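You operate a simulated robot arm through the tools that you are given. There is no shell and no other tool. Be economical: measure what you need, move in short steps, check, and stop when the job is done.

Carry out the task below with a simulated two-armed robot. There is one attempt and no reset: what you move stays moved.

## Task
On the top of the side table, fold the striped cloth in half.

It is judged by the outcome, as a careful person would: the job done as asked, and still so three seconds after it is handed in. It fails if anything else is knocked over, pushed out of place, dropped, spilled or broken. Flat cloth is picked up by pressing the open fingertips on it (5 to 10 N) and closing them slowly along it; thin cloth reads only 2 to 8 mm in the jaws.

## Robot
Two 7-joint arms with two-finger parallel grippers on one trunk, on a base that drives. Base frame: it is fixed to the floor where the robot stands at the start and does not move with it; the origin is under the middle of the robot, x ahead of it, y to its left, z up; the surface under the hand at the start is at about z = 0.75. Lengths are in m, angles in degrees, forces in N, time in s.
The left shoulder is at the start at [0.07, 0.176, 0.995], the right one opposite. With the tool pointing down near the work surface each hand reaches from about 0.3 to 0.74 m from the robot's upright axis, wherever it stands, measured 20 degrees to its own side. Places, roughly: top of the side table [0.5, 0.3, 0.8]. Payload 3.43 kg a hand.
The tool frame of a hand sits at the grasp point between the pads (the TCP): z along the fingers, y along the line on which they close. The tips reach 0.03 m beyond it. The gripper opens to 0.094 m. The fingers are 0.028 m wide and 0.01 m thick; the gripper's body (0.05 by 0.096 m) begins 0.055 m behind the TCP.
Orientation is that of the tool frame in the base frame, as a unit quaternion [x, y, z, w]. With the fingers straight down and closing along the base's y, the tool's x points along the base's -x, its y along +y and its z along -z.

## Interface
- The arms move only by the tool nudge_tool. It takes "left_deltas", "right_deltas" or both (then of equal length, played together; a hand with none holds still); each is a list of rows, each a list of 6 numbers: the shift along the base's x, y, z in m, then the turn, a rotation vector about the base's x, y, z in degrees. In form: [[tx, ty, tz, rx, ry, rz], ...]. A call has 1 to 12 rows; each row is the pose to reach, as a shift and turn from the pose commanded when the call began. "left_grip" and "right_grip" are, for a hand that has rows, the opening, from 0 (shut) to 1 (fully open), set as the call begins (left out, the last holds). Each row takes 0.2 s and may step no farther than 0.05 m and 8.6 degrees from the row before; otherwise, or with a gripper value out of range, the whole call is refused. Where a pose cannot be reached the arm comes as near as it can. A force on the tool above 40 N (or 10 N above the force at the start of the call, whichever is more), or a blocked arm, ends the call early, and 0.2 s more pass. The fingers move at their own pace (about 0.153 m/s each) and stop on an object; they squeeze with about 28 N. The grip force told is the motor's: it shows also when the fingers shut on nothing. Time passes only in rows, and 0.2 s behind the last, so rows that repeat a pose let the fingers close. It gives the time, the measured TCP pose, the force on the tool (base axes), the opening and the grip force at its end, in the units of the frame above (readings bear some noise), with the torque about the TCP (base axes, N m) and any sound that the robot's microphone picked up.
- Cameras (640 x 400 px; columns grow to the right, rows downward): "scene" is now at [0.126, 0.0229, 1.2923]; the picture's right is [0.32, -0.95, 0.00], its down [-0.73, -0.24, -0.64] and it looks along [0.61, 0.20, -0.77] (base axes); focal length 266 px, centre (320, 200). "left" rides on the left gripper at [0.076, -0.014, -0.102] in its tool frame; the picture's right is [0.18, 0.98, 0.00], its down [-0.75, 0.14, -0.64] and it looks along [-0.63, 0.12, 0.77] (tool axes); focal length 243 px, centre (320, 200). "right" rides on the right gripper at [0.076, 0.014, -0.102] in its tool frame; the picture's right is [-0.18, 0.98, 0.00], its down [-0.75, -0.14, -0.64] and it looks along [-0.63, -0.12, 0.77] (tool axes); focal length 243 px, centre (320, 200). There is no depth. A picture from a camera that has moved, and an enlarged one, comes with that camera's place and axes in the base frame and with its lens.
- capture(camera): a new picture of that camera. It takes no simulated time.
- lift_body(by): slides the trunk up (or, below 0, down) by that many m; the arms and the scene camera ride with it, the base frame stays. It gives what a move gives, with no picture.
- steer(legs): drives the robot by 1 to 6 legs, each [ahead, turn to the left] in m and degrees, along the robot's own axes; the way and the turn of a leg run together, so that a leg with both is an arc; at most 1.5 m and 180 degrees a leg. The arms and the cameras ride along, it lands a little off, and it stops where it bumps. It gives what a move gives.
- turn_head(pan, tilt): turns the head with the scene camera to pan (to the left, within 86 degrees either way) and tilt (down, from -29 to 69), counted from straight ahead of the robot. It gives what a move gives.
- inspect(camera, box): a new picture of the part [left, top, right, bottom] of that camera's present view, enlarged. It takes no simulated time.
- sign_off(): hands the job in; it is judged then, once.

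Go step by step. Nothing tells you exact positions but the pictures and the camera data: compare them with the known pose of the tool, close in by small moves and look again before you grip or let go. The budget is 120 turns and 92 pictures, counting those below and the enlarged ones. Unless the task says otherwise, let go and move clear before handing in, and close with one line.

The tools are called after "Emit:" by a JSON object that holds its "method" and its "body". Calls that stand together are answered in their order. nudge_tool: Moves the arms, as the interface text tells. Its arguments: {"type":"object","properties":{"left_deltas":{"type":"array","items":{"type":"array","items":{"type":"number"}}},"left_grip":{"type":"number"},"right_deltas":{"type":"array","items":{"type":"array","items":{"type":"number"}}},"right_grip":{"type":"number"}},"required":[]} The other tools are called the same way: lift_body (by) slides the trunk up or down; steer (legs) drives the base; turn_head (pan, tilt) turns the head that bears the scene camera; capture (camera) takes a picture; inspect (camera, box) takes an enlarged picture of a part of a camera's view; sign_off () hands the job in.

At the start:

```text
time: 0.0
left_eef_pos: [0.5086, 0.2956, 0.9944]
left_tcp_rot: [0.0, 1.0, 0.0, 0.0]
left_ft_force: [0.3, 0.3, -0.6]
left_torque: [-0.01, 0.0, 0.01]
left_width: 0.0942
left_grip_force: 0.0
right_eef_pos: [0.3488, -0.0805, 0.8939]
right_tcp_rot: [-0.001, 1.0, 0.001, 0.001]
right_ft_force: [0.1, 0.3, 0.4]
right_torque: [-0.01, -0.04, -0.01]
right_width: 0.0942
right_grip_force: 0.1
trunk travel left (down, up): [-0.575, 0.265]
robot x, y, heading: [-0.001, -0.0002, -0.1]
head pan, tilt: [18.4, 50.0]
```

scene: 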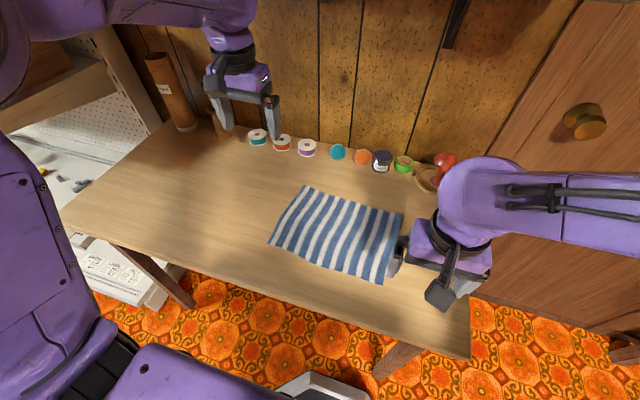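
right: 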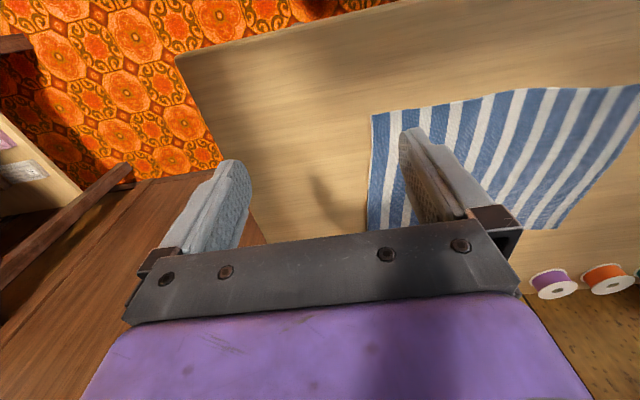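
left: 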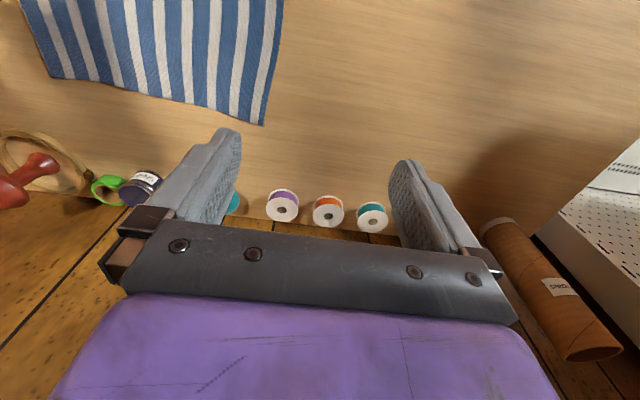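

I see the striped cloth lying flat on the table, about x 0.38–0.59 and y -0.05–0.23, with spools beyond it. I plan to pinch the two far corners, one hand each, and fold that edge toward the robot, so I first bring the hands above those corners.

Emit:
{"method": "nudge_tool", "body": {"left_deltas": [[0.015, -0.025, -0.02, 0, 0, 0], [0.03, -0.05, -0.04, 0, 0, 0], [0.045, -0.075, -0.06, 0, 0, 0], [0.06, -0.1, -0.08, 0, 0, 0], [0.06, -0.1, -0.1, 0, 0, 0], [0.06, -0.1, -0.1, 0, 0, 0]], "right_deltas": [[0.04, 0.01, 0, 0, 0, 0], [0.08, 0.02, 0, 0, 0, 0], [0.12, 0.03, 0, 0, 0, 0], [0.16, 0.04, 0, 0, 0, 0], [0.2, 0.05, 0, 0, 0, 0], [0.22, 0.055, 0, 0, 0, 0]], "left_grip": 0.4, "right_grip": 0.4}}

Emit:
{"method": "capture", "body": {"camera": "scene"}}

Emit:
{"method": "capture", "body": {"camera": "left"}}

Emit:
{"method": "capture", "body": {"camera": "right"}}

```text
time: 1.4
left_eef_pos: [0.5673, 0.1934, 0.8944]
left_tcp_rot: [0.001, 1.0, 0.001, 0.0]
left_ft_force: [-0.4, 1.2, 0.3]
left_torque: [0.0, 0.02, 0.0]
left_width: 0.0377
left_grip_force: 0.0
right_eef_pos: [0.5697, -0.0264, 0.8941]
right_tcp_rot: [-0.001, 1.0, 0.0, -0.001]
right_ft_force: [0.9, 0.7, -0.1]
right_torque: [-0.05, -0.02, 0.04]
right_width: 0.0376
right_grip_force: 0.1
trunk travel left (down, up): [-0.575, 0.265]
robot x, y, heading: [0.0015, -0.0031, 0.0]
head pan, tilt: [18.4, 50.0]
```

```text
88 pictures are left
camera scene: at [0.1265, 0.0227, 1.2923], right [0.32, -0.95, 0.0], down [-0.73, -0.24, -0.64], along [0.61, 0.2, -0.77], focal length 266 px, centre (320, 200)
```

scene: 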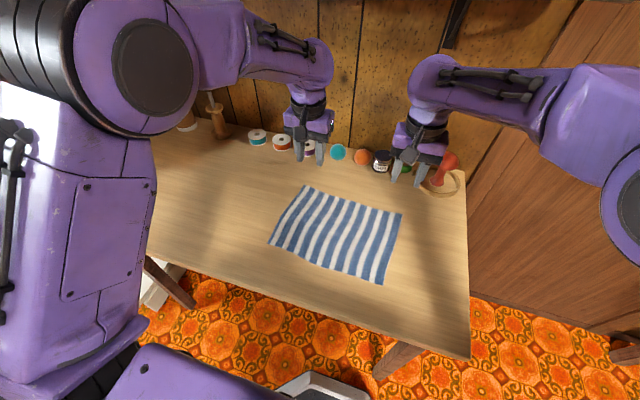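

```text
87 pictures are left
camera left: at [0.4908, 0.1806, 0.9965], right [-0.18, 0.98, 0.0], down [0.75, 0.14, 0.64], along [0.63, 0.12, -0.77], focal length 243 px, centre (320, 200)
```

left: 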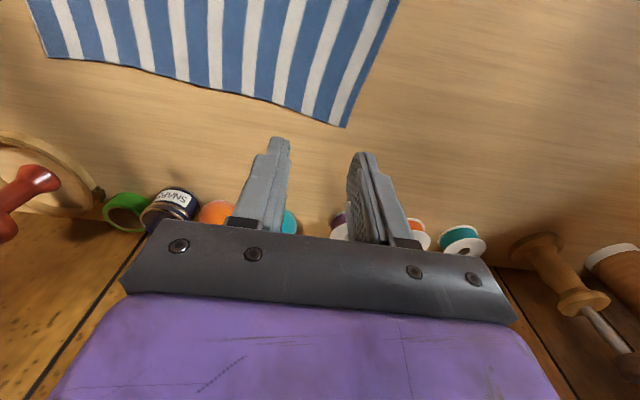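

```text
86 pictures are left
camera right: at [0.4934, -0.0127, 0.9968], right [0.18, 0.98, 0.0], down [0.75, -0.14, 0.64], along [0.63, -0.12, -0.77], focal length 243 px, centre (320, 200)
```

right: 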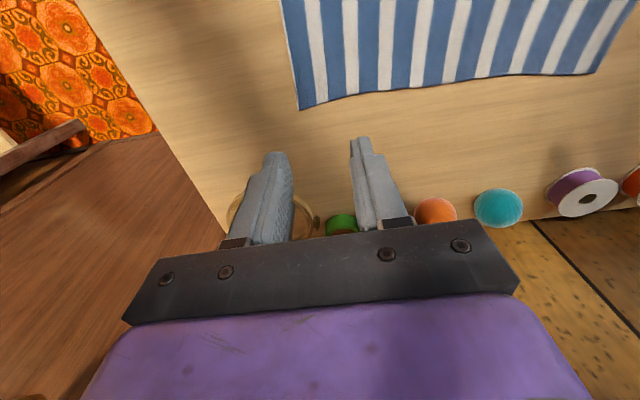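

The corner estimates from both wrist cameras agree with the scene view: far-left about (0.590, 0.226) and far-right about (0.578, -0.049), with the table at z≈0.75. I now descend close over both and look again.

Emit:
{"method": "nudge_tool", "body": {"left_deltas": [[0.003, 0.004, -0.03, 0, 0, 0], [0.006, 0.008, -0.06, 0, 0, 0], [0.006, 0.009, -0.085, 0, 0, 0], [0.006, 0.009, -0.1, 0, 0, 0], [0.006, 0.009, -0.1, 0, 0, 0]], "right_deltas": [[-0.003, 0.0, -0.03, 0, 0, 0], [-0.006, 0, -0.06, 0, 0, 0], [-0.007, 0, -0.085, 0, 0, 0], [-0.007, 0, -0.1, 0, 0, 0], [-0.007, 0, -0.1, 0, 0, 0]], "left_grip": 0.36, "right_grip": 0.36}}

Emit:
{"method": "capture", "body": {"camera": "left"}}

Emit:
{"method": "capture", "body": {"camera": "right"}}

Emit:
{"method": "inspect", "body": {"camera": "scene", "box": [240, 120, 440, 300]}}

```text
time: 2.6
left_eef_pos: [0.5744, 0.2046, 0.7939]
left_tcp_rot: [0.0, 1.0, 0.0, 0.001]
left_ft_force: [0.8, -0.2, 0.0]
left_torque: [-0.02, 0.0, 0.02]
left_width: 0.0338
left_grip_force: 0.0
right_eef_pos: [0.5611, -0.0268, 0.7951]
right_tcp_rot: [-0.001, 1.0, 0.0, 0.001]
right_ft_force: [-0.4, -0.8, -0.5]
right_torque: [0.05, -0.02, 0.0]
right_width: 0.0337
right_grip_force: 0.0
trunk travel left (down, up): [-0.575, 0.265]
robot x, y, heading: [-0.0019, 0.0001, -0.0]
head pan, tilt: [18.4, 50.0]
```

```text
85 pictures are left
camera left: at [0.4971, 0.1905, 0.8963], right [-0.18, 0.98, 0.0], down [0.75, 0.14, 0.64], along [0.63, 0.12, -0.77], focal length 243 px, centre (320, 200)
```

left: 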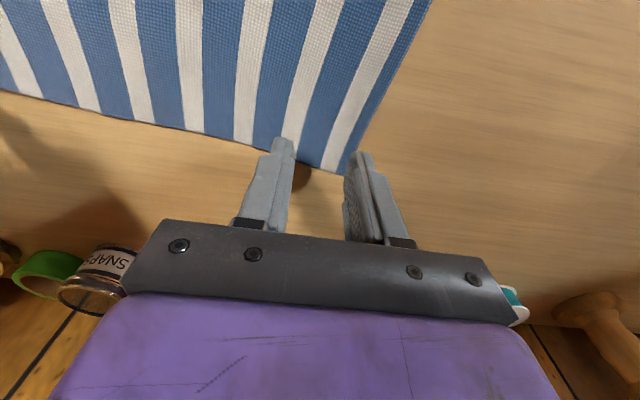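

```text
84 pictures are left
camera right: at [0.4855, -0.0131, 0.8967], right [0.18, 0.98, 0.0], down [0.75, -0.14, 0.64], along [0.63, -0.12, -0.77], focal length 243 px, centre (320, 200)
```

right: 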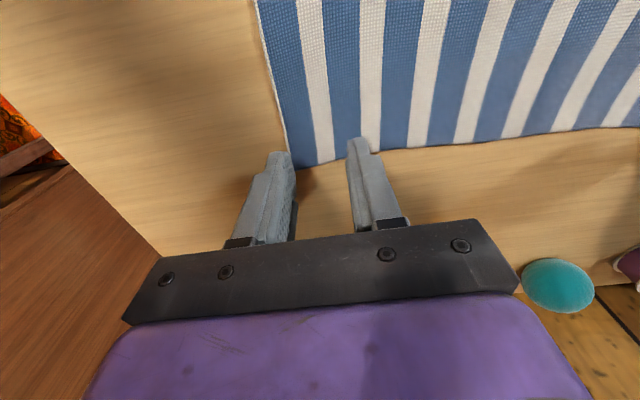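

```text
2.22 times, centred on (340, 210) of scene
camera zoom: at [0.1256, 0.0228, 1.2924], right [0.32, -0.95, 0.0], down [-0.73, -0.24, -0.64], along [0.61, 0.2, -0.77], focal length 591 px, centre (276, 178)
```

zoom: 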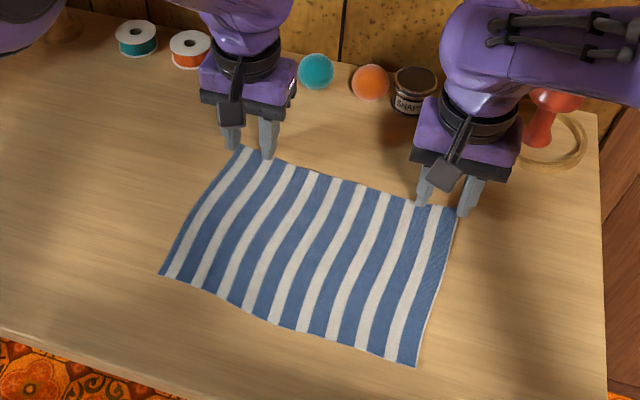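

The tips are just above the cloth, but the outer fingers straddle the corners. I shift both hands a little inward and press down gently.

Emit:
{"method": "nudge_tool", "body": {"left_deltas": [[-0.006, -0.011, 0, 0, 0, 0], [-0.006, -0.011, -0.006, 0, 0, 0], [-0.006, -0.011, -0.012, 0, 0, 0], [-0.006, -0.011, -0.014, 0, 0, 0]], "right_deltas": [[-0.004, 0.009, 0, 0, 0, 0], [-0.004, 0.009, -0.006, 0, 0, 0], [-0.004, 0.009, -0.012, 0, 0, 0], [-0.004, 0.009, -0.014, 0, 0, 0]], "left_grip": 0.36, "right_grip": 0.36}}

```text
time: 3.6
left_eef_pos: [0.5683, 0.1943, 0.7822]
left_tcp_rot: [0.001, 1.0, 0.0, 0.002]
left_ft_force: [2.1, 0.1, 4.7]
left_torque: [0.05, -0.03, -0.01]
left_width: 0.0335
left_grip_force: 0.2
right_eef_pos: [0.5577, -0.017, 0.78]
right_tcp_rot: [0.0, 1.0, 0.001, 0.001]
right_ft_force: [0.8, 0.2, 7.3]
right_torque: [-0.06, -0.02, 0.04]
right_width: 0.0339
right_grip_force: 0.0
trunk travel left (down, up): [-0.575, 0.265]
robot x, y, heading: [-0.0002, -0.0032, -0.0]
head pan, tilt: [18.4, 50.0]
```

Both tips press on the cloth with about 5 and 7 N. I close slowly in stages.

Emit:
{"method": "nudge_tool", "body": {"left_deltas": [[0, 0, -0.001, 0, 0, 0]], "right_deltas": [[0, 0, 0, 0, 0, 0]], "left_grip": 0.27, "right_grip": 0.27}}

Emit:
{"method": "nudge_tool", "body": {"left_deltas": [[0, 0, 0, 0, 0, 0]], "right_deltas": [[0, 0, 0, 0, 0, 0]], "left_grip": 0.18, "right_grip": 0.18}}

Emit:
{"method": "capture", "body": {"camera": "left"}}

Emit:
{"method": "capture", "body": {"camera": "right"}}

```text
time: 4.0
left_eef_pos: [0.5686, 0.1928, 0.7817]
left_tcp_rot: [0.0, 1.0, 0.0, 0.002]
left_ft_force: [0.8, -0.1, 14.1]
left_torque: [0.14, -0.01, -0.01]
left_width: 0.0243
left_grip_force: 0.2
right_eef_pos: [0.5562, -0.0175, 0.7813]
right_tcp_rot: [-0.001, 1.0, 0.0, 0.001]
right_ft_force: [0.9, -0.3, 5.5]
right_torque: [-0.06, -0.03, 0.02]
right_width: 0.0251
right_grip_force: 0.1
trunk travel left (down, up): [-0.575, 0.265]
robot x, y, heading: [0.0002, -0.0071, 0.0]
head pan, tilt: [18.4, 50.0]
```

```text
time: 4.4
left_eef_pos: [0.5671, 0.1944, 0.7818]
left_tcp_rot: [0.001, 1.0, 0.0, 0.002]
left_ft_force: [1.4, -1.8, 16.1]
left_torque: [0.1, -0.03, 0.03]
left_width: 0.0155
left_grip_force: 0.0
right_eef_pos: [0.5556, -0.0173, 0.781]
right_tcp_rot: [-0.001, 1.0, 0.001, 0.002]
right_ft_force: [0.3, 1.2, 5.8]
right_torque: [0.02, -0.04, -0.02]
right_width: 0.0165
right_grip_force: 0.0
trunk travel left (down, up): [-0.575, 0.265]
robot x, y, heading: [0.0026, 0.001, 0.1]
head pan, tilt: [18.4, 50.0]
```

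```text
82 pictures are left
camera left: at [0.4899, 0.1794, 0.8834], right [-0.18, 0.98, 0.0], down [0.75, 0.14, 0.65], along [0.63, 0.12, -0.76], focal length 243 px, centre (320, 200)
```

left: 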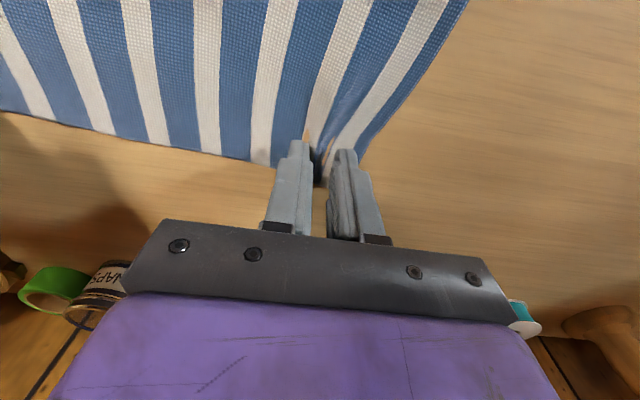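

```text
81 pictures are left
camera right: at [0.4798, -0.0043, 0.884], right [0.18, 0.98, 0.0], down [0.75, -0.14, 0.64], along [0.63, -0.12, -0.77], focal length 243 px, centre (320, 200)
```

right: 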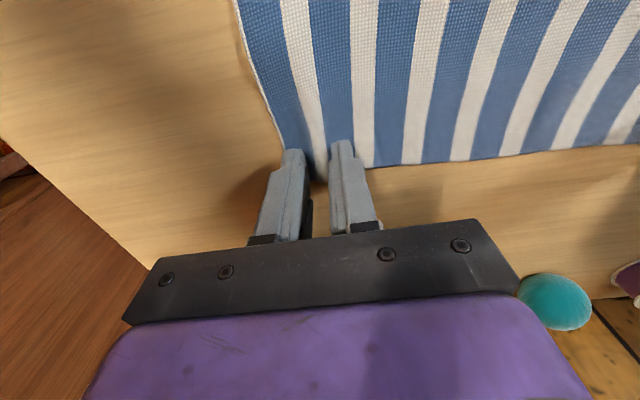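

The cloth is gathering between the fingers of both hands. I continue closing, easing the left a little and pressing the right slightly more.

Emit:
{"method": "nudge_tool", "body": {"left_deltas": [[0, 0, 0.001, 0, 0, 0]], "right_deltas": [[0, 0, -0.0005, 0, 0, 0]], "left_grip": 0.09, "right_grip": 0.09}}

Emit:
{"method": "nudge_tool", "body": {"left_deltas": [[0, 0, 0, 0, 0, 0], [0, 0, 0, 0, 0, 0]], "right_deltas": [[0, 0, 0, 0, 0, 0], [0, 0, 0, 0, 0, 0]], "left_grip": 0.0, "right_grip": 0.0}}

Emit:
{"method": "capture", "body": {"camera": "left"}}

Emit:
{"method": "capture", "body": {"camera": "right"}}

```text
time: 4.8
left_eef_pos: [0.5664, 0.1919, 0.7826]
left_tcp_rot: [0.0, 1.0, 0.0, 0.002]
left_ft_force: [1.3, -5.2, 11.4]
left_torque: [-0.1, -0.09, -0.03]
left_width: 0.0096
left_grip_force: 0.4
right_eef_pos: [0.5564, -0.0179, 0.7814]
right_tcp_rot: [-0.001, 1.0, 0.001, 0.001]
right_ft_force: [-1.8, 5.0, 11.9]
right_torque: [0.11, 0.05, -0.02]
right_width: 0.0093
right_grip_force: 1.6
trunk travel left (down, up): [-0.575, 0.265]
robot x, y, heading: [0.0027, -0.0073, -0.0]
head pan, tilt: [18.4, 50.0]
```

```text
time: 5.4
left_eef_pos: [0.5658, 0.191, 0.7823]
left_tcp_rot: [0.0, 1.0, -0.002, 0.001]
left_ft_force: [-0.4, -19.9, 11.7]
left_torque: [-0.63, 0.06, 0.03]
left_width: 0.0021
left_grip_force: 27.8
right_eef_pos: [0.556, -0.0151, 0.7816]
right_tcp_rot: [-0.001, 1.0, 0.001, 0.002]
right_ft_force: [2.0, 19.3, 13.2]
right_torque: [0.55, -0.05, -0.02]
right_width: 0.0023
right_grip_force: 27.8
trunk travel left (down, up): [-0.575, 0.265]
robot x, y, heading: [0.0046, -0.0011, -0.0]
head pan, tilt: [18.4, 50.0]
```

```text
80 pictures are left
camera left: at [0.4891, 0.1785, 0.8838], right [-0.18, 0.98, 0.0], down [0.75, 0.14, 0.64], along [0.63, 0.12, -0.77], focal length 243 px, centre (320, 200)
```

left: 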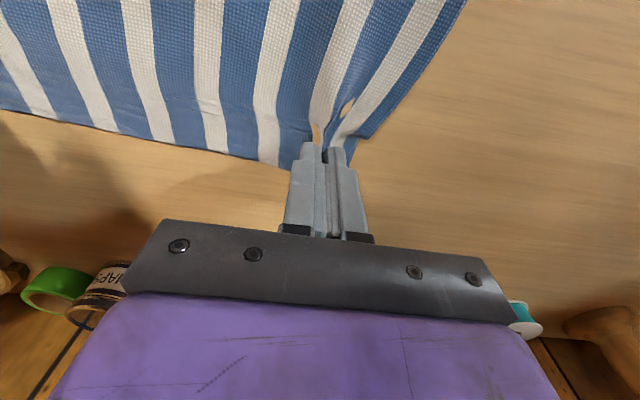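

```text
79 pictures are left
camera right: at [0.4795, -0.0033, 0.8838], right [0.18, 0.98, 0.0], down [0.75, -0.14, 0.64], along [0.63, -0.11, -0.76], focal length 243 px, centre (320, 200)
```

right: 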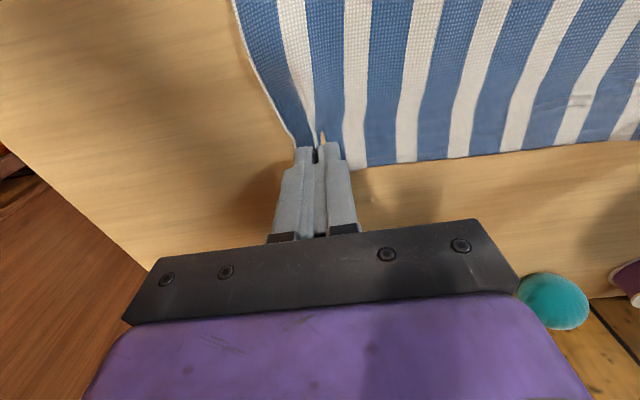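

Both jaws read about 2 mm, which fits cloth. I lift slightly, moving a bit toward the robot, and check that both corners come along.

Emit:
{"method": "nudge_tool", "body": {"left_deltas": [[0, 0, 0.015, 0, 0, 0], [-0.005, 0, 0.03, 0, 0, 0], [-0.015, 0, 0.045, 0, 0, 0]], "right_deltas": [[0, 0, 0.015, 0, 0, 0], [-0.005, 0, 0.03, 0, 0, 0], [-0.015, 0, 0.045, 0, 0, 0]]}}

Emit:
{"method": "capture", "body": {"camera": "left"}}

Emit:
{"method": "capture", "body": {"camera": "right"}}

Emit:
{"method": "inspect", "body": {"camera": "scene", "box": [240, 120, 440, 300]}}

```text
time: 6.2
left_eef_pos: [0.5528, 0.1923, 0.825]
left_tcp_rot: [0.0, 1.0, 0.0, 0.002]
left_ft_force: [-0.3, -22.0, 0.7]
left_torque: [-0.65, 0.04, 0.02]
left_width: 0.0022
left_grip_force: 28.0
right_eef_pos: [0.5414, -0.0159, 0.8247]
right_tcp_rot: [0.0, 1.0, 0.001, 0.0]
right_ft_force: [0.3, 22.0, 0.4]
right_torque: [0.67, -0.04, -0.04]
right_width: 0.0023
right_grip_force: 27.8
trunk travel left (down, up): [-0.575, 0.265]
robot x, y, heading: [0.0045, -0.0005, 0.1]
head pan, tilt: [18.4, 50.0]
```

```text
78 pictures are left
camera left: at [0.4751, 0.1796, 0.9277], right [-0.18, 0.98, 0.0], down [0.75, 0.14, 0.64], along [0.63, 0.12, -0.77], focal length 243 px, centre (320, 200)
```

left: 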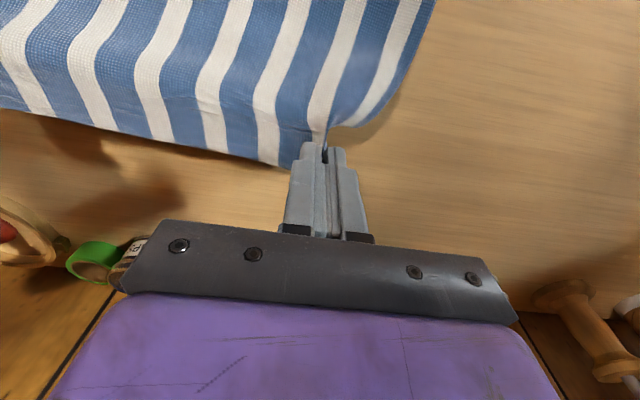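

```text
77 pictures are left
camera right: at [0.4656, -0.0032, 0.9275], right [0.18, 0.98, 0.0], down [0.75, -0.14, 0.64], along [0.63, -0.12, -0.77], focal length 243 px, centre (320, 200)
```

right: 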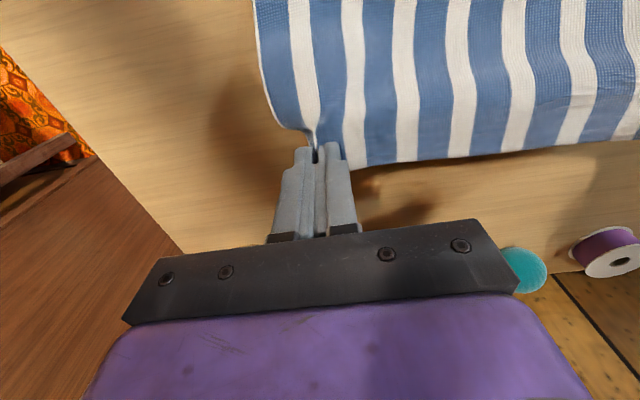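

```text
2.22 times, centred on (340, 210) of scene
camera zoom: at [0.1248, 0.023, 1.2924], right [0.32, -0.95, 0.0], down [-0.73, -0.24, -0.64], along [0.61, 0.2, -0.77], focal length 591 px, centre (276, 178)
```

zoom: 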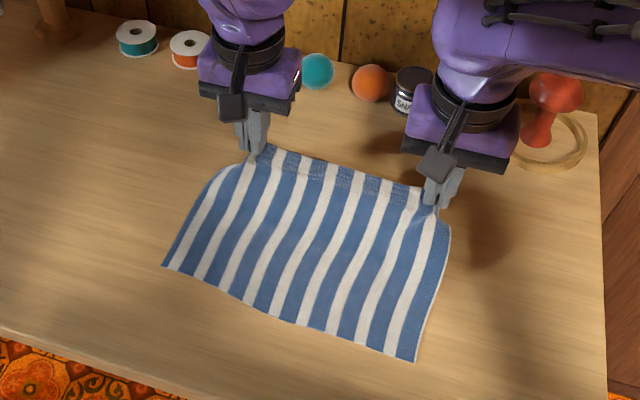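

Both corners are held and the far edge is lifting cleanly. Next I raise it while tilting the fingers to point forward, so the edge strip can roll over.

Emit:
{"method": "nudge_tool", "body": {"left_deltas": [[-0.01, 0.001, 0.006, 0, -8, 0], [-0.02, 0.002, 0.01, 0, -16, 0], [-0.031, 0.003, 0.014, 0, -24, 0], [-0.042, 0.004, 0.016, 0, -32, 0], [-0.052, 0.005, 0.017, 0, -40, 0], [-0.062, 0.006, 0.017, 0, -48, 0], [-0.071, 0.006, 0.016, 0, -56, 0], [-0.08, 0.006, 0.014, 0, -64, 0], [-0.08, 0.006, 0.014, 0, -64, 0]], "right_deltas": [[-0.01, 0.001, 0.006, 0, -8, 0], [-0.02, 0.002, 0.01, 0, -16, 0], [-0.031, 0.003, 0.014, 0, -24, 0], [-0.042, 0.004, 0.016, 0, -32, 0], [-0.052, 0.005, 0.017, 0, -40, 0], [-0.062, 0.006, 0.017, 0, -48, 0], [-0.071, 0.006, 0.016, 0, -56, 0], [-0.08, 0.006, 0.014, 0, -64, 0], [-0.08, 0.006, 0.014, 0, -64, 0]]}}

Emit:
{"method": "capture", "body": {"camera": "scene"}}

Emit:
{"method": "capture", "body": {"camera": "left"}}

```text
time: 8.2
left_eef_pos: [0.4791, 0.1959, 0.8374]
left_tcp_rot: [0.003, 0.848, 0.0, 0.529]
left_ft_force: [-2.3, -16.5, 0.0]
left_torque: [-0.27, -0.03, -0.47]
left_width: 0.0021
left_grip_force: 28.2
left hand out of reach, approached as far as the arm can: row 8, 9
right_eef_pos: [0.4622, -0.0118, 0.8365]
right_tcp_rot: [-0.002, 0.848, 0.0, 0.53]
right_ft_force: [1.9, 17.8, -0.3]
right_torque: [0.28, -0.01, 0.45]
right_width: 0.0022
right_grip_force: 28.5
right hand out of reach, approached as far as the arm can: row 6, 8
trunk travel left (down, up): [-0.575, 0.265]
robot x, y, heading: [0.0032, -0.0036, 0.0]
head pan, tilt: [18.4, 50.0]
```

```text
75 pictures are left
camera scene: at [0.1275, 0.0209, 1.2922], right [0.31, -0.95, 0.0], down [-0.73, -0.24, -0.64], along [0.61, 0.2, -0.77], focal length 266 px, centre (320, 200)
```

scene: 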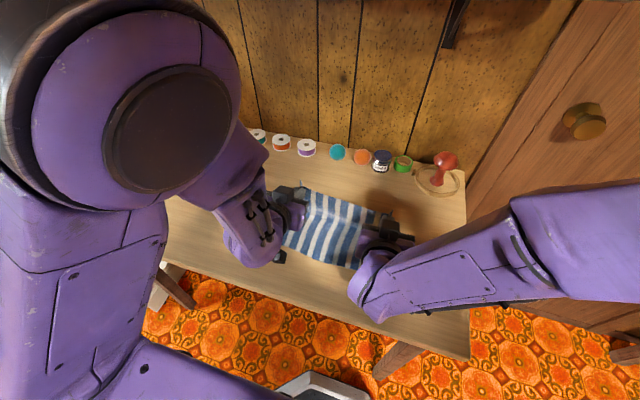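

```text
74 pictures are left
camera left: at [0.353, 0.1835, 0.8131], right [-0.08, 0.98, -0.16], down [-0.25, 0.14, 0.96], along [0.97, 0.11, 0.23], focal length 243 px, centre (320, 200)
```

left: 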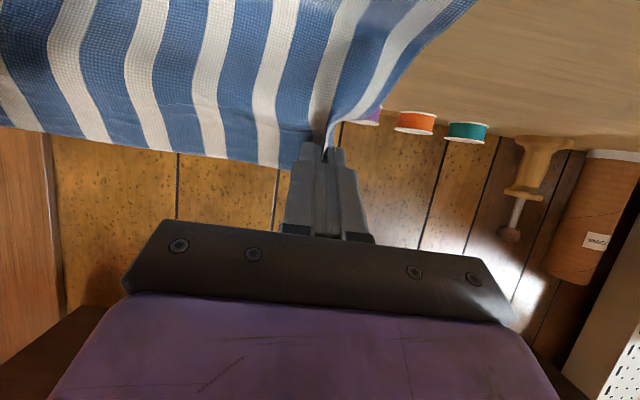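

Cloth is standing up nicely between the hands. The arms are near their folding limit, so I use a short drive backward and a small trunk drop to carry the edge over.

Emit:
{"method": "steer", "body": {"legs": [[-0.05, 0]]}}

Emit:
{"method": "capture", "body": {"camera": "left"}}

Emit:
{"method": "capture", "body": {"camera": "scene"}}

```text
time: 9.1
left_eef_pos: [0.4292, 0.1981, 0.8373]
left_tcp_rot: [0.001, 0.848, 0.0, 0.531]
left_ft_force: [-2.3, -21.6, -0.2]
left_torque: [-0.35, 0.03, -0.6]
left_width: 0.0024
left_grip_force: 28.1
right_eef_pos: [0.4125, -0.0111, 0.8388]
right_tcp_rot: [0.0, 0.848, 0.0, 0.53]
right_ft_force: [0.9, 23.1, -1.0]
right_torque: [0.35, -0.03, 0.6]
right_width: 0.0022
right_grip_force: 27.8
trunk travel left (down, up): [-0.575, 0.265]
robot x, y, heading: [-0.0501, -0.0015, -0.2]
head pan, tilt: [18.4, 50.0]
```

```text
73 pictures are left
camera left: at [0.3024, 0.1846, 0.8138], right [-0.08, 0.98, -0.17], down [-0.25, 0.14, 0.96], along [0.97, 0.12, 0.23], focal length 243 px, centre (320, 200)
```

left: 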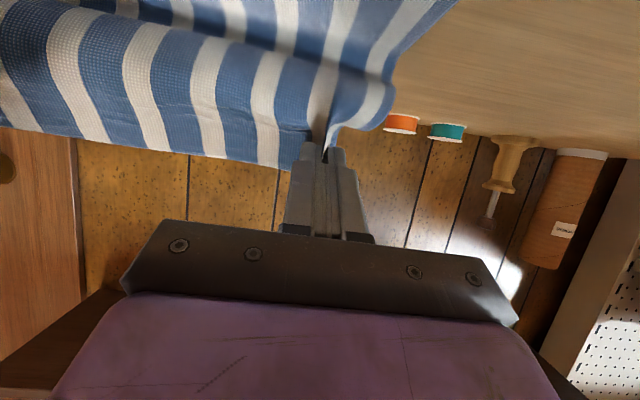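

```text
72 pictures are left
camera scene: at [0.0755, 0.0227, 1.2925], right [0.32, -0.95, 0.0], down [-0.73, -0.24, -0.64], along [0.61, 0.2, -0.77], focal length 266 px, centre (320, 200)
```

scene: 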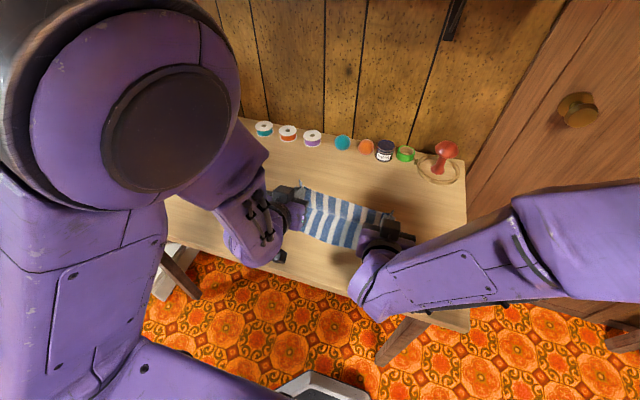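

The edge is travelling over properly. I lower the trunk 2 cm and back up a little more.

Emit:
{"method": "lift_body", "body": {"by": -0.02}}

Emit:
{"method": "steer", "body": {"legs": [[-0.035, 0]]}}

Emit:
{"method": "capture", "body": {"camera": "left"}}

Emit:
{"method": "inspect", "body": {"camera": "scene", "box": [240, 150, 440, 275]}}

```text
time: 9.8
left_eef_pos: [0.4286, 0.1979, 0.8175]
left_tcp_rot: [0.001, 0.848, -0.001, 0.53]
left_ft_force: [-1.3, -16.8, 0.3]
left_torque: [-0.27, 0.05, -0.48]
left_width: 0.002
left_grip_force: 28.1
right_eef_pos: [0.4119, -0.0092, 0.8183]
right_tcp_rot: [-0.001, 0.847, 0.001, 0.531]
right_ft_force: [1.5, 17.4, -0.7]
right_torque: [0.25, 0.0, 0.46]
right_width: 0.0024
right_grip_force: 27.7
trunk travel left (down, up): [-0.555, 0.285]
robot x, y, heading: [-0.0491, -0.0023, -0.3]
head pan, tilt: [18.4, 50.0]
```

```text
time: 10.7
left_eef_pos: [0.3943, 0.198, 0.8179]
left_tcp_rot: [0.002, 0.848, -0.001, 0.53]
left_ft_force: [-1.2, -20.3, 0.1]
left_torque: [-0.33, 0.07, -0.56]
left_width: 0.0024
left_grip_force: 28.0
right_eef_pos: [0.3787, -0.0109, 0.8193]
right_tcp_rot: [-0.001, 0.848, 0.001, 0.531]
right_ft_force: [1.7, 19.5, -0.1]
right_torque: [0.23, 0.01, 0.49]
right_width: 0.0025
right_grip_force: 27.9
trunk travel left (down, up): [-0.555, 0.285]
robot x, y, heading: [-0.0809, -0.0008, -0.1]
head pan, tilt: [18.4, 50.0]
```

```text
71 pictures are left
camera left: at [0.2679, 0.1844, 0.7937], right [-0.08, 0.98, -0.17], down [-0.25, 0.14, 0.96], along [0.97, 0.12, 0.23], focal length 243 px, centre (320, 200)
```

left: 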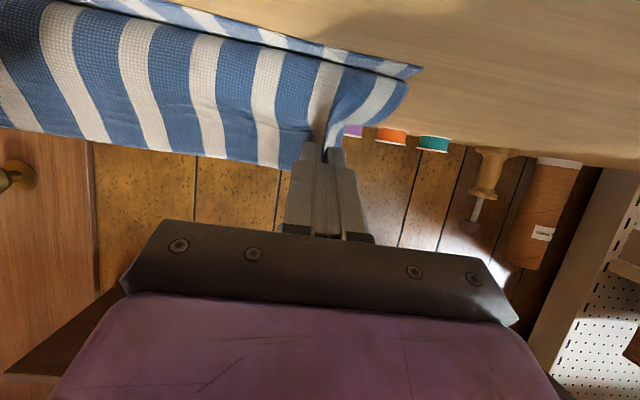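

```text
3.20 times, centred on (340, 212) of scene
camera zoom: at [0.0409, 0.0228, 1.2724], right [0.31, -0.95, 0.0], down [-0.73, -0.24, -0.64], along [0.61, 0.2, -0.77], focal length 852 px, centre (256, 160)
```

zoom: 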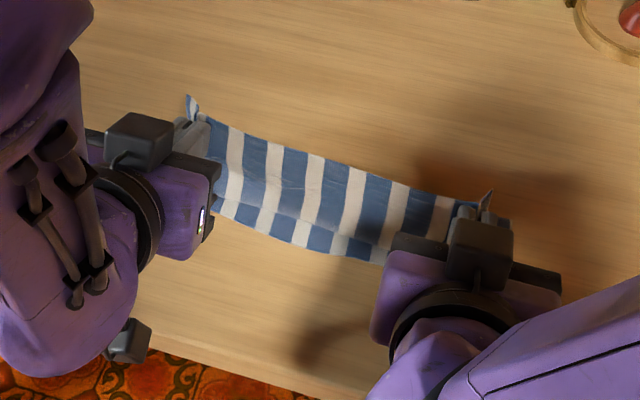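

The folded edge now hangs just above the near edge, about 1 cm too far right. I shift both hands left 1.1 cm, slightly back and down, and check.

Emit:
{"method": "nudge_tool", "body": {"left_deltas": [[-0.002, 0.004, -0.003, 0, 0, 0], [-0.004, 0.008, -0.008, 0, 0, 0], [-0.006, 0.011, -0.013, 0, 0, 0], [-0.006, 0.011, -0.015, 0, 0, 0]], "right_deltas": [[-0.002, 0.004, -0.003, 0, 0, 0], [-0.004, 0.008, -0.008, 0, 0, 0], [-0.006, 0.011, -0.013, 0, 0, 0], [-0.006, 0.011, -0.015, 0, 0, 0]]}}

Emit:
{"method": "capture", "body": {"camera": "left"}}

Emit:
{"method": "capture", "body": {"camera": "right"}}

```text
time: 11.7
left_eef_pos: [0.3915, 0.2073, 0.8019]
left_tcp_rot: [0.002, 0.848, -0.001, 0.529]
left_ft_force: [-1.8, -16.3, 0.3]
left_torque: [-0.24, 0.04, -0.46]
left_width: 0.002
left_grip_force: 27.5
left hand out of reach, approached as far as the arm can: row 3
right_eef_pos: [0.3724, 0.0006, 0.8037]
right_tcp_rot: [-0.002, 0.848, 0.002, 0.53]
right_ft_force: [1.7, 16.6, -0.9]
right_torque: [0.2, 0.0, 0.41]
right_width: 0.0023
right_grip_force: 28.0
trunk travel left (down, up): [-0.555, 0.285]
robot x, y, heading: [-0.0839, -0.0033, -0.2]
head pan, tilt: [18.4, 50.0]
```

```text
69 pictures are left
camera left: at [0.2647, 0.1947, 0.7779], right [-0.08, 0.98, -0.17], down [-0.25, 0.14, 0.96], along [0.97, 0.11, 0.23], focal length 243 px, centre (320, 200)
```

left: 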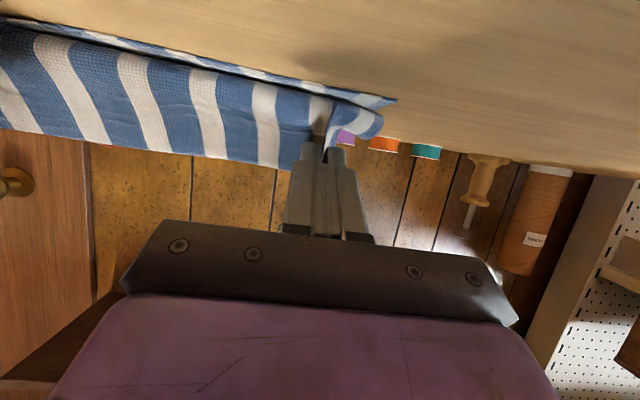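

```text
68 pictures are left
camera right: at [0.2464, 0.0137, 0.78], right [0.08, 0.98, 0.17], down [-0.25, -0.14, 0.96], along [0.97, -0.12, 0.23], focal length 243 px, centre (320, 200)
```

right: 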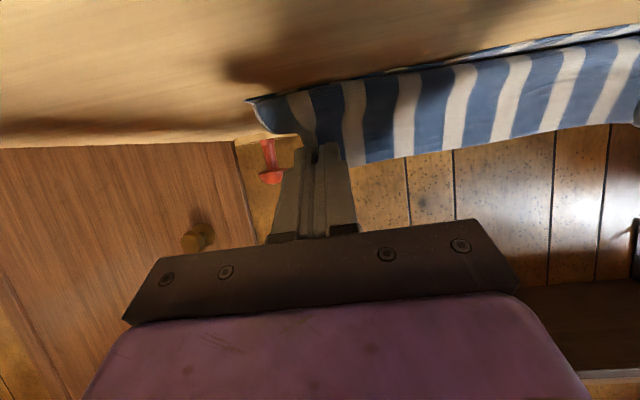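

Edges line up well. I lower another centimetre, then open the jaws slightly.

Emit:
{"method": "lift_body", "body": {"by": -0.01}}

Emit:
{"method": "nudge_tool", "body": {"left_deltas": [[0, 0, 0, 0, 0, 0], [0, 0, 0, 0, 0, 0]], "right_deltas": [[0, 0, 0, 0, 0, 0], [0, 0, 0, 0, 0, 0]], "left_grip": 0.2, "right_grip": 0.2}}

Emit:
{"method": "capture", "body": {"camera": "left"}}

Emit:
{"method": "capture", "body": {"camera": "right"}}

```text
time: 12.2
left_eef_pos: [0.3904, 0.2084, 0.7912]
left_tcp_rot: [0.002, 0.848, -0.001, 0.53]
left_ft_force: [-1.4, -17.5, 0.5]
left_torque: [-0.27, 0.0, -0.46]
left_width: 0.0021
left_grip_force: 28.5
right_eef_pos: [0.3719, 0.0007, 0.7944]
right_tcp_rot: [-0.001, 0.847, 0.001, 0.531]
right_ft_force: [1.7, 18.1, -0.2]
right_torque: [0.27, -0.02, 0.48]
right_width: 0.0024
right_grip_force: 28.0
trunk travel left (down, up): [-0.545, 0.295]
robot x, y, heading: [-0.0846, -0.0019, -0.2]
head pan, tilt: [18.4, 50.0]
```

```text
time: 12.8
left_eef_pos: [0.3917, 0.2089, 0.7915]
left_tcp_rot: [0.0, 0.848, 0.001, 0.53]
left_ft_force: [-0.9, 0.3, 0.1]
left_torque: [0.03, 0.0, 0.01]
left_width: 0.019
left_grip_force: 0.0
right_eef_pos: [0.3729, -0.0008, 0.7932]
right_tcp_rot: [-0.001, 0.848, 0.001, 0.53]
right_ft_force: [-0.2, -0.5, 0.4]
right_torque: [0.0, 0.02, 0.02]
right_width: 0.0189
right_grip_force: 0.0
trunk travel left (down, up): [-0.545, 0.295]
robot x, y, heading: [-0.0859, -0.0014, -0.0]
head pan, tilt: [18.4, 50.0]
```

```text
67 pictures are left
camera left: at [0.2648, 0.1953, 0.7678], right [-0.08, 0.98, -0.17], down [-0.25, 0.14, 0.96], along [0.97, 0.12, 0.23], focal length 243 px, centre (320, 200)
```

left: 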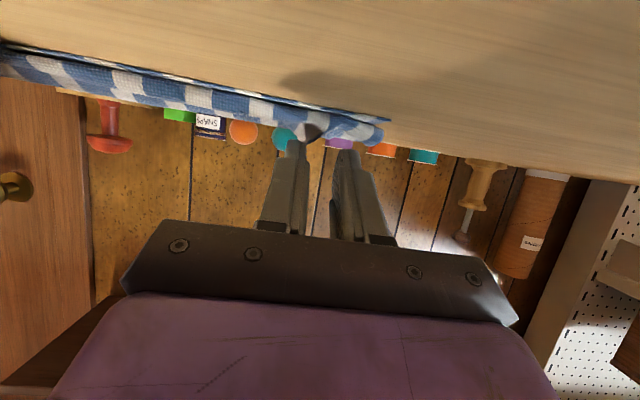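

```text
66 pictures are left
camera right: at [0.2467, 0.0131, 0.7698], right [0.08, 0.98, 0.16], down [-0.25, -0.14, 0.96], along [0.97, -0.12, 0.23], focal length 243 px, centre (320, 200)
```

right: 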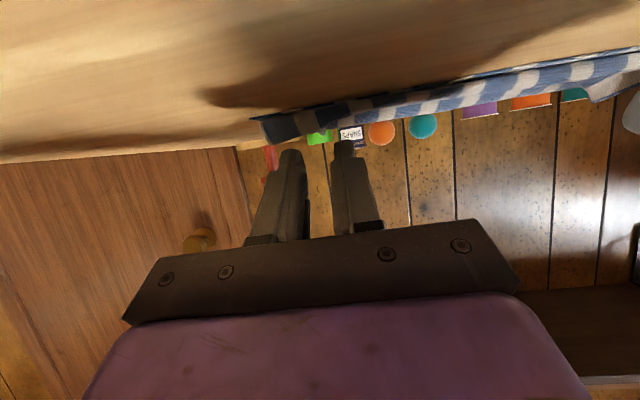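

Both corners are released and the cloth has dropped down. I back straight out and look from above.

Emit:
{"method": "steer", "body": {"legs": [[-0.1, 0]]}}

Emit:
{"method": "capture", "body": {"camera": "scene"}}

Emit:
{"method": "capture", "body": {"camera": "left"}}

```text
time: 14.0
left_eef_pos: [0.2915, 0.2076, 0.7922]
left_tcp_rot: [0.001, 0.848, -0.001, 0.531]
left_ft_force: [-1.1, 0.5, 0.5]
left_torque: [0.03, 0.02, 0.01]
left_width: 0.0189
left_grip_force: 0.1
right_eef_pos: [0.271, -0.0001, 0.7941]
right_tcp_rot: [-0.001, 0.848, 0.001, 0.531]
right_ft_force: [0.4, -0.2, -0.3]
right_torque: [0.0, -0.02, 0.01]
right_width: 0.019
right_grip_force: 0.0
trunk travel left (down, up): [-0.545, 0.295]
robot x, y, heading: [-0.1869, 0.0025, -0.0]
head pan, tilt: [18.4, 50.0]
```

```text
65 pictures are left
camera scene: at [-0.059, 0.0228, 1.2624], right [0.31, -0.95, 0.0], down [-0.73, -0.24, -0.64], along [0.61, 0.2, -0.77], focal length 266 px, centre (320, 200)
```

scene: 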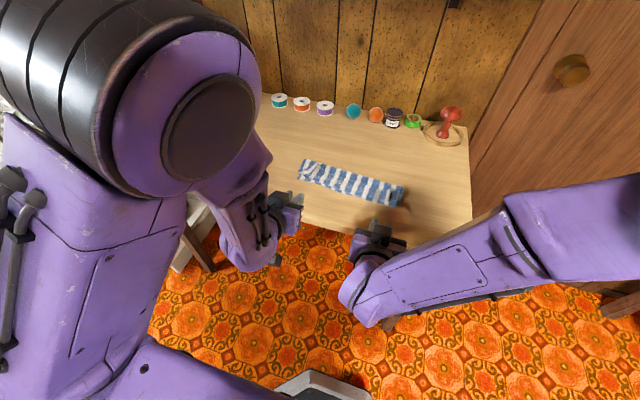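

```text
64 pictures are left
camera left: at [0.1644, 0.1949, 0.7682], right [-0.08, 0.98, -0.17], down [-0.25, 0.14, 0.96], along [0.97, 0.11, 0.23], focal length 243 px, centre (320, 200)
```

left: 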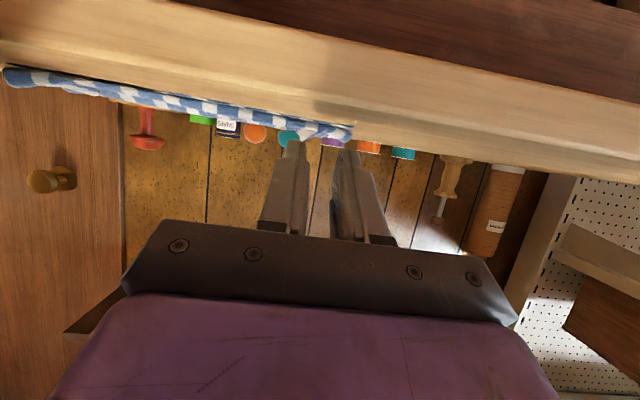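

Emit:
{"method": "inspect", "body": {"camera": "scene", "box": [280, 140, 430, 230]}}

```text
4.27 times, centred on (355, 185) of scene
camera zoom: at [-0.059, 0.0228, 1.2624], right [0.31, -0.95, 0.0], down [-0.73, -0.24, -0.64], along [0.61, 0.2, -0.77], focal length 1136 px, centre (171, 264)
```

zoom: 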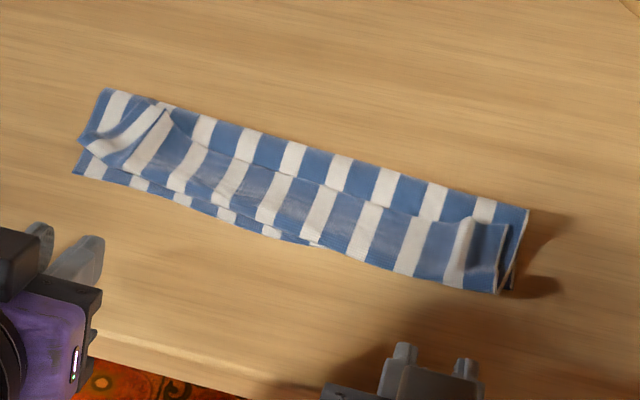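

The cloth is folded, but I can't tell whether the near edge of the top layer has curled back. I raise the left hand and straighten it so its camera can look closer.

Emit:
{"method": "nudge_tool", "body": {"left_deltas": [[0, 0, 0.03, 0, 8, 0], [0, 0, 0.06, 0, 16, 0], [0.01, 0, 0.08, 0, 24, 0], [0.02, -0.02, 0.09, 0, 32, 0], [0.03, -0.03, 0.1, 0, 40, 0], [0.04, -0.04, 0.1, 0, 48, 0], [0.05, -0.05, 0.1, 0, 56, 0], [0.06, -0.06, 0.1, 0, 64, 0], [0.08, -0.07, 0.1, 0, 64, 0]], "right_deltas": [[0, 0, 0.03, 0, 8, 0], [0, 0, 0.06, 0, 16, 0], [0, -0.02, 0.08, 0, 24, 0], [0, -0.04, 0.1, 0, 32, 0], [0, -0.06, 0.1, 0, 40, 0], [0, -0.08, 0.1, 0, 48, 0], [0, -0.1, 0.1, 0, 56, 0], [0, -0.1, 0.1, 0, 64, 0], [0, -0.1, 0.1, 0, 64, 0]]}}

Emit:
{"method": "capture", "body": {"camera": "left"}}

Emit:
{"method": "inspect", "body": {"camera": "scene", "box": [280, 140, 430, 230]}}

```text
time: 16.0
left_eef_pos: [0.3725, 0.1377, 0.8906]
left_tcp_rot: [0.0, 1.0, -0.001, 0.0]
left_ft_force: [0.1, 0.2, 0.0]
left_torque: [0.01, 0.0, 0.0]
left_width: 0.0191
left_grip_force: 0.1
left hand out of reach, approached as far as the arm can: row 2, 3
right_eef_pos: [0.2729, -0.1014, 0.8937]
right_tcp_rot: [-0.001, 1.0, 0.001, 0.0]
right_ft_force: [0.1, 0.3, 0.4]
right_torque: [0.02, -0.04, 0.0]
right_width: 0.0188
right_grip_force: 0.0
trunk travel left (down, up): [-0.545, 0.295]
robot x, y, heading: [-0.1825, -0.0011, -0.4]
head pan, tilt: [18.4, 50.0]
```

```text
62 pictures are left
camera left: at [0.2948, 0.1245, 0.9946], right [-0.18, 0.98, 0.0], down [0.75, 0.14, 0.64], along [0.63, 0.11, -0.77], focal length 243 px, centre (320, 200)
```

left: 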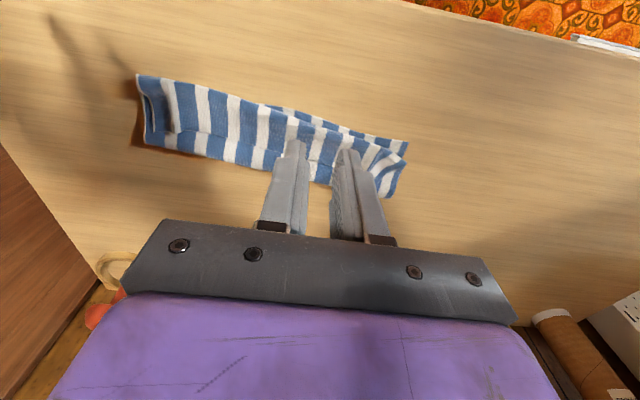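

```text
4.27 times, centred on (355, 185) of scene
camera zoom: at [-0.0579, 0.0221, 1.2624], right [0.31, -0.95, 0.0], down [-0.73, -0.24, -0.64], along [0.61, 0.2, -0.77], focal length 1136 px, centre (171, 264)
```

zoom: 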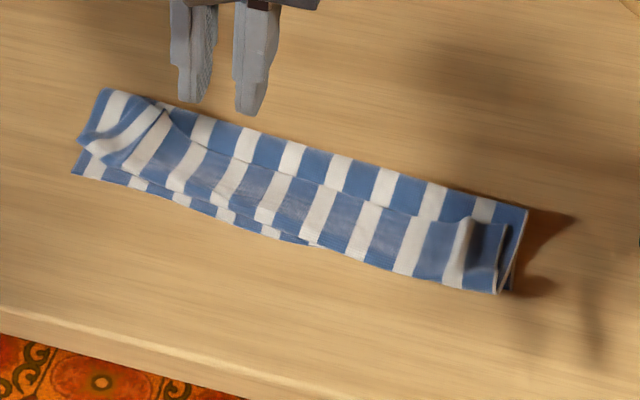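

Emit:
{"method": "inspect", "body": {"camera": "left", "box": [120, 60, 280, 180]}}

Emit:
{"method": "inspect", "body": {"camera": "left", "box": [260, 90, 420, 210]}}

```text
3.33 times, centred on (200, 120) of left
camera zoom: at [0.2948, 0.1245, 0.9946], right [-0.18, 0.98, 0.0], down [0.75, 0.14, 0.64], along [0.63, 0.11, -0.77], focal length 809 px, centre (720, 467)
```

zoom: 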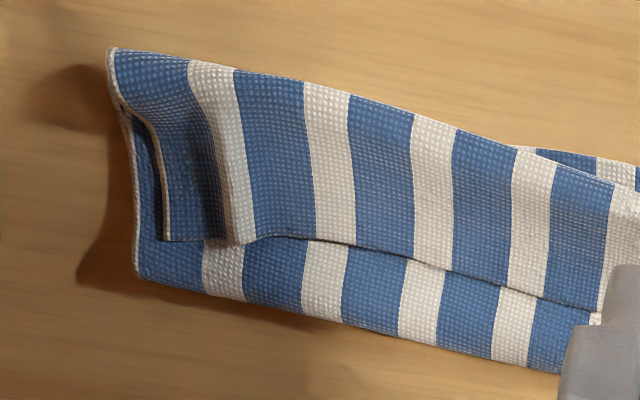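

```text
3.33 times, centred on (340, 150) of left
camera zoom: at [0.2948, 0.1245, 0.9946], right [-0.18, 0.98, 0.0], down [0.75, 0.14, 0.64], along [0.63, 0.11, -0.77], focal length 809 px, centre (253, 367)
```

zoom: 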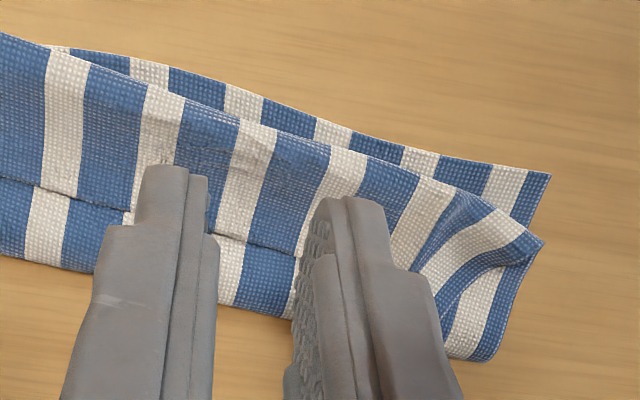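

The near edge of the top layer has curled back about 5 cm, so this is really a Z-fold and needs correcting. I move the left hand aside for a clear look at the left end.

Emit:
{"method": "nudge_tool", "body": {"left_deltas": [[0, 0.03, 0, 0, 0, 0], [0, 0.06, 0, 0, 0, 0], [0.0, 0.09, 0, 0, 0, 0], [-0.01, 0.09, 0, 0, 0, 0]]}}

Emit:
{"method": "inspect", "body": {"camera": "left", "box": [80, 60, 340, 220]}}

Emit:
{"method": "inspect", "body": {"camera": "scene", "box": [290, 140, 370, 200]}}

```text
time: 17.0
left_eef_pos: [0.3698, 0.2102, 0.8925]
left_tcp_rot: [-0.001, 1.0, -0.002, 0.0]
left_ft_force: [-0.3, 0.3, 0.3]
left_torque: [-0.02, -0.01, 0.0]
left_width: 0.0189
left_grip_force: 0.1
left hand out of reach, approached as far as the arm can: row 3, 4
right_eef_pos: [0.2728, -0.1004, 0.8941]
right_tcp_rot: [-0.001, 1.0, 0.0, 0.001]
right_ft_force: [-0.7, -0.1, 0.0]
right_torque: [-0.02, 0.02, 0.05]
right_width: 0.0188
right_grip_force: 0.1
trunk travel left (down, up): [-0.545, 0.295]
robot x, y, heading: [-0.1842, -0.0001, 0.1]
head pan, tilt: [18.4, 50.0]
```

```text
2.46 times, centred on (210, 140) of left
camera zoom: at [0.2916, 0.1965, 0.9944], right [-0.18, 0.98, 0.0], down [0.75, 0.14, 0.64], along [0.63, 0.12, -0.77], focal length 597 px, centre (591, 348)
```

zoom: 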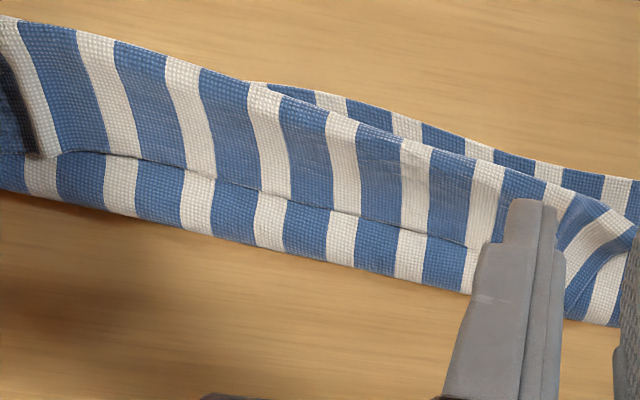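

```text
6.67 times, centred on (330, 170) of scene
camera zoom: at [-0.0579, 0.0239, 1.2623], right [0.31, -0.95, 0.0], down [-0.73, -0.24, -0.64], along [0.61, 0.2, -0.77], focal length 1774 px, centre (253, 400)
```

zoom: 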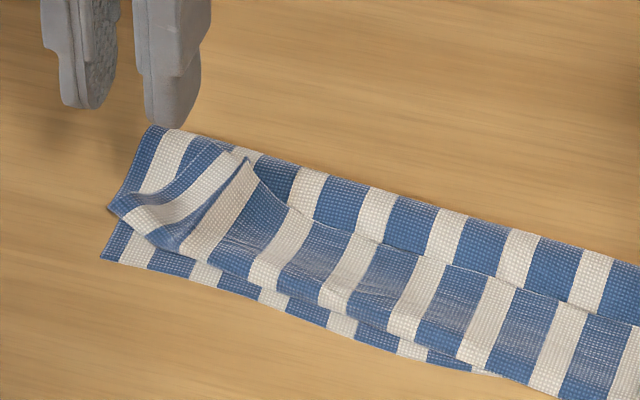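

The flap is clear now: its free edge lies across the middle at x≈0.43–0.44. I'll pinch that edge with both hands, unroll it toward the robot, and then regrip it from its correct side, starting by moving above it.

Emit:
{"method": "nudge_tool", "body": {"left_deltas": [[0.014, -0.014, 0, 0, 0, 0], [0.028, -0.028, 0, 0, 0, 0], [0.042, -0.042, -0.02, 0, 0, 0], [0.056, -0.055, -0.05, 0, 0, 0], [0.056, -0.055, -0.08, 0, 0, 0], [0.056, -0.055, -0.08, 0, 0, 0]], "right_deltas": [[0.03, 0.02, 0, 0, 0, 0], [0.06, 0.04, 0, 0, 0, 0], [0.09, 0.06, -0.02, 0, 0, 0], [0.12, 0.08, -0.05, 0, 0, 0], [0.145, 0.1, -0.08, 0, 0, 0], [0.145, 0.1, -0.08, 0, 0, 0]], "left_grip": 0.36, "right_grip": 0.36}}

Emit:
{"method": "capture", "body": {"camera": "left"}}

Emit:
{"method": "capture", "body": {"camera": "right"}}

Emit:
{"method": "inspect", "body": {"camera": "scene", "box": [280, 130, 430, 220]}}

```text
time: 18.4
left_eef_pos: [0.4257, 0.1517, 0.8112]
left_tcp_rot: [0.001, 1.0, 0.0, 0.0]
left_ft_force: [-0.3, 0.9, 0.5]
left_torque: [0.02, -0.05, 0.0]
left_width: 0.0337
left_grip_force: 0.1
left hand out of reach, approached as far as the arm can: row 1, 2, 3
right_eef_pos: [0.4156, -0.0015, 0.8139]
right_tcp_rot: [-0.001, 1.0, 0.001, 0.001]
right_ft_force: [0.1, -0.9, -0.3]
right_torque: [0.03, -0.03, 0.0]
right_width: 0.0339
right_grip_force: 0.0
trunk travel left (down, up): [-0.545, 0.295]
robot x, y, heading: [-0.1826, 0.0028, -0.1]
head pan, tilt: [18.4, 50.0]
```

```text
56 pictures are left
camera left: at [0.348, 0.1384, 0.9138], right [-0.18, 0.98, 0.0], down [0.75, 0.14, 0.64], along [0.63, 0.12, -0.77], focal length 243 px, centre (320, 200)
```

left: 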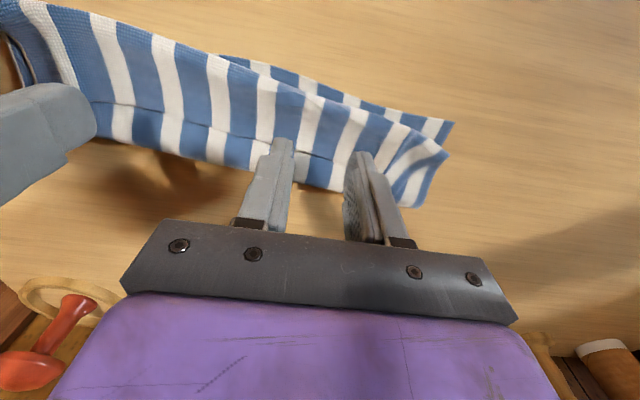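

```text
55 pictures are left
camera right: at [0.3397, 0.0126, 0.9167], right [0.18, 0.98, 0.0], down [0.75, -0.14, 0.64], along [0.63, -0.12, -0.77], focal length 243 px, centre (320, 200)
```

right: 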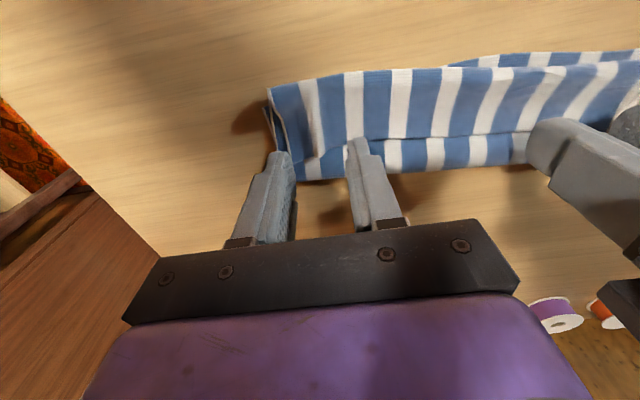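

```text
4.27 times, centred on (355, 175) of scene
camera zoom: at [-0.0589, 0.0218, 1.2625], right [0.31, -0.95, 0.0], down [-0.73, -0.24, -0.64], along [0.61, 0.2, -0.77], focal length 1136 px, centre (171, 307)
```

zoom: 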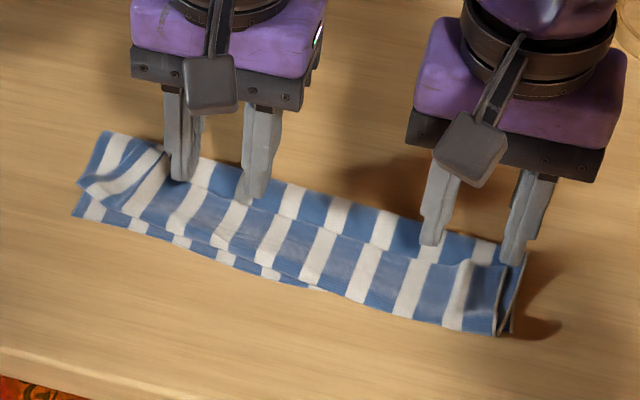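

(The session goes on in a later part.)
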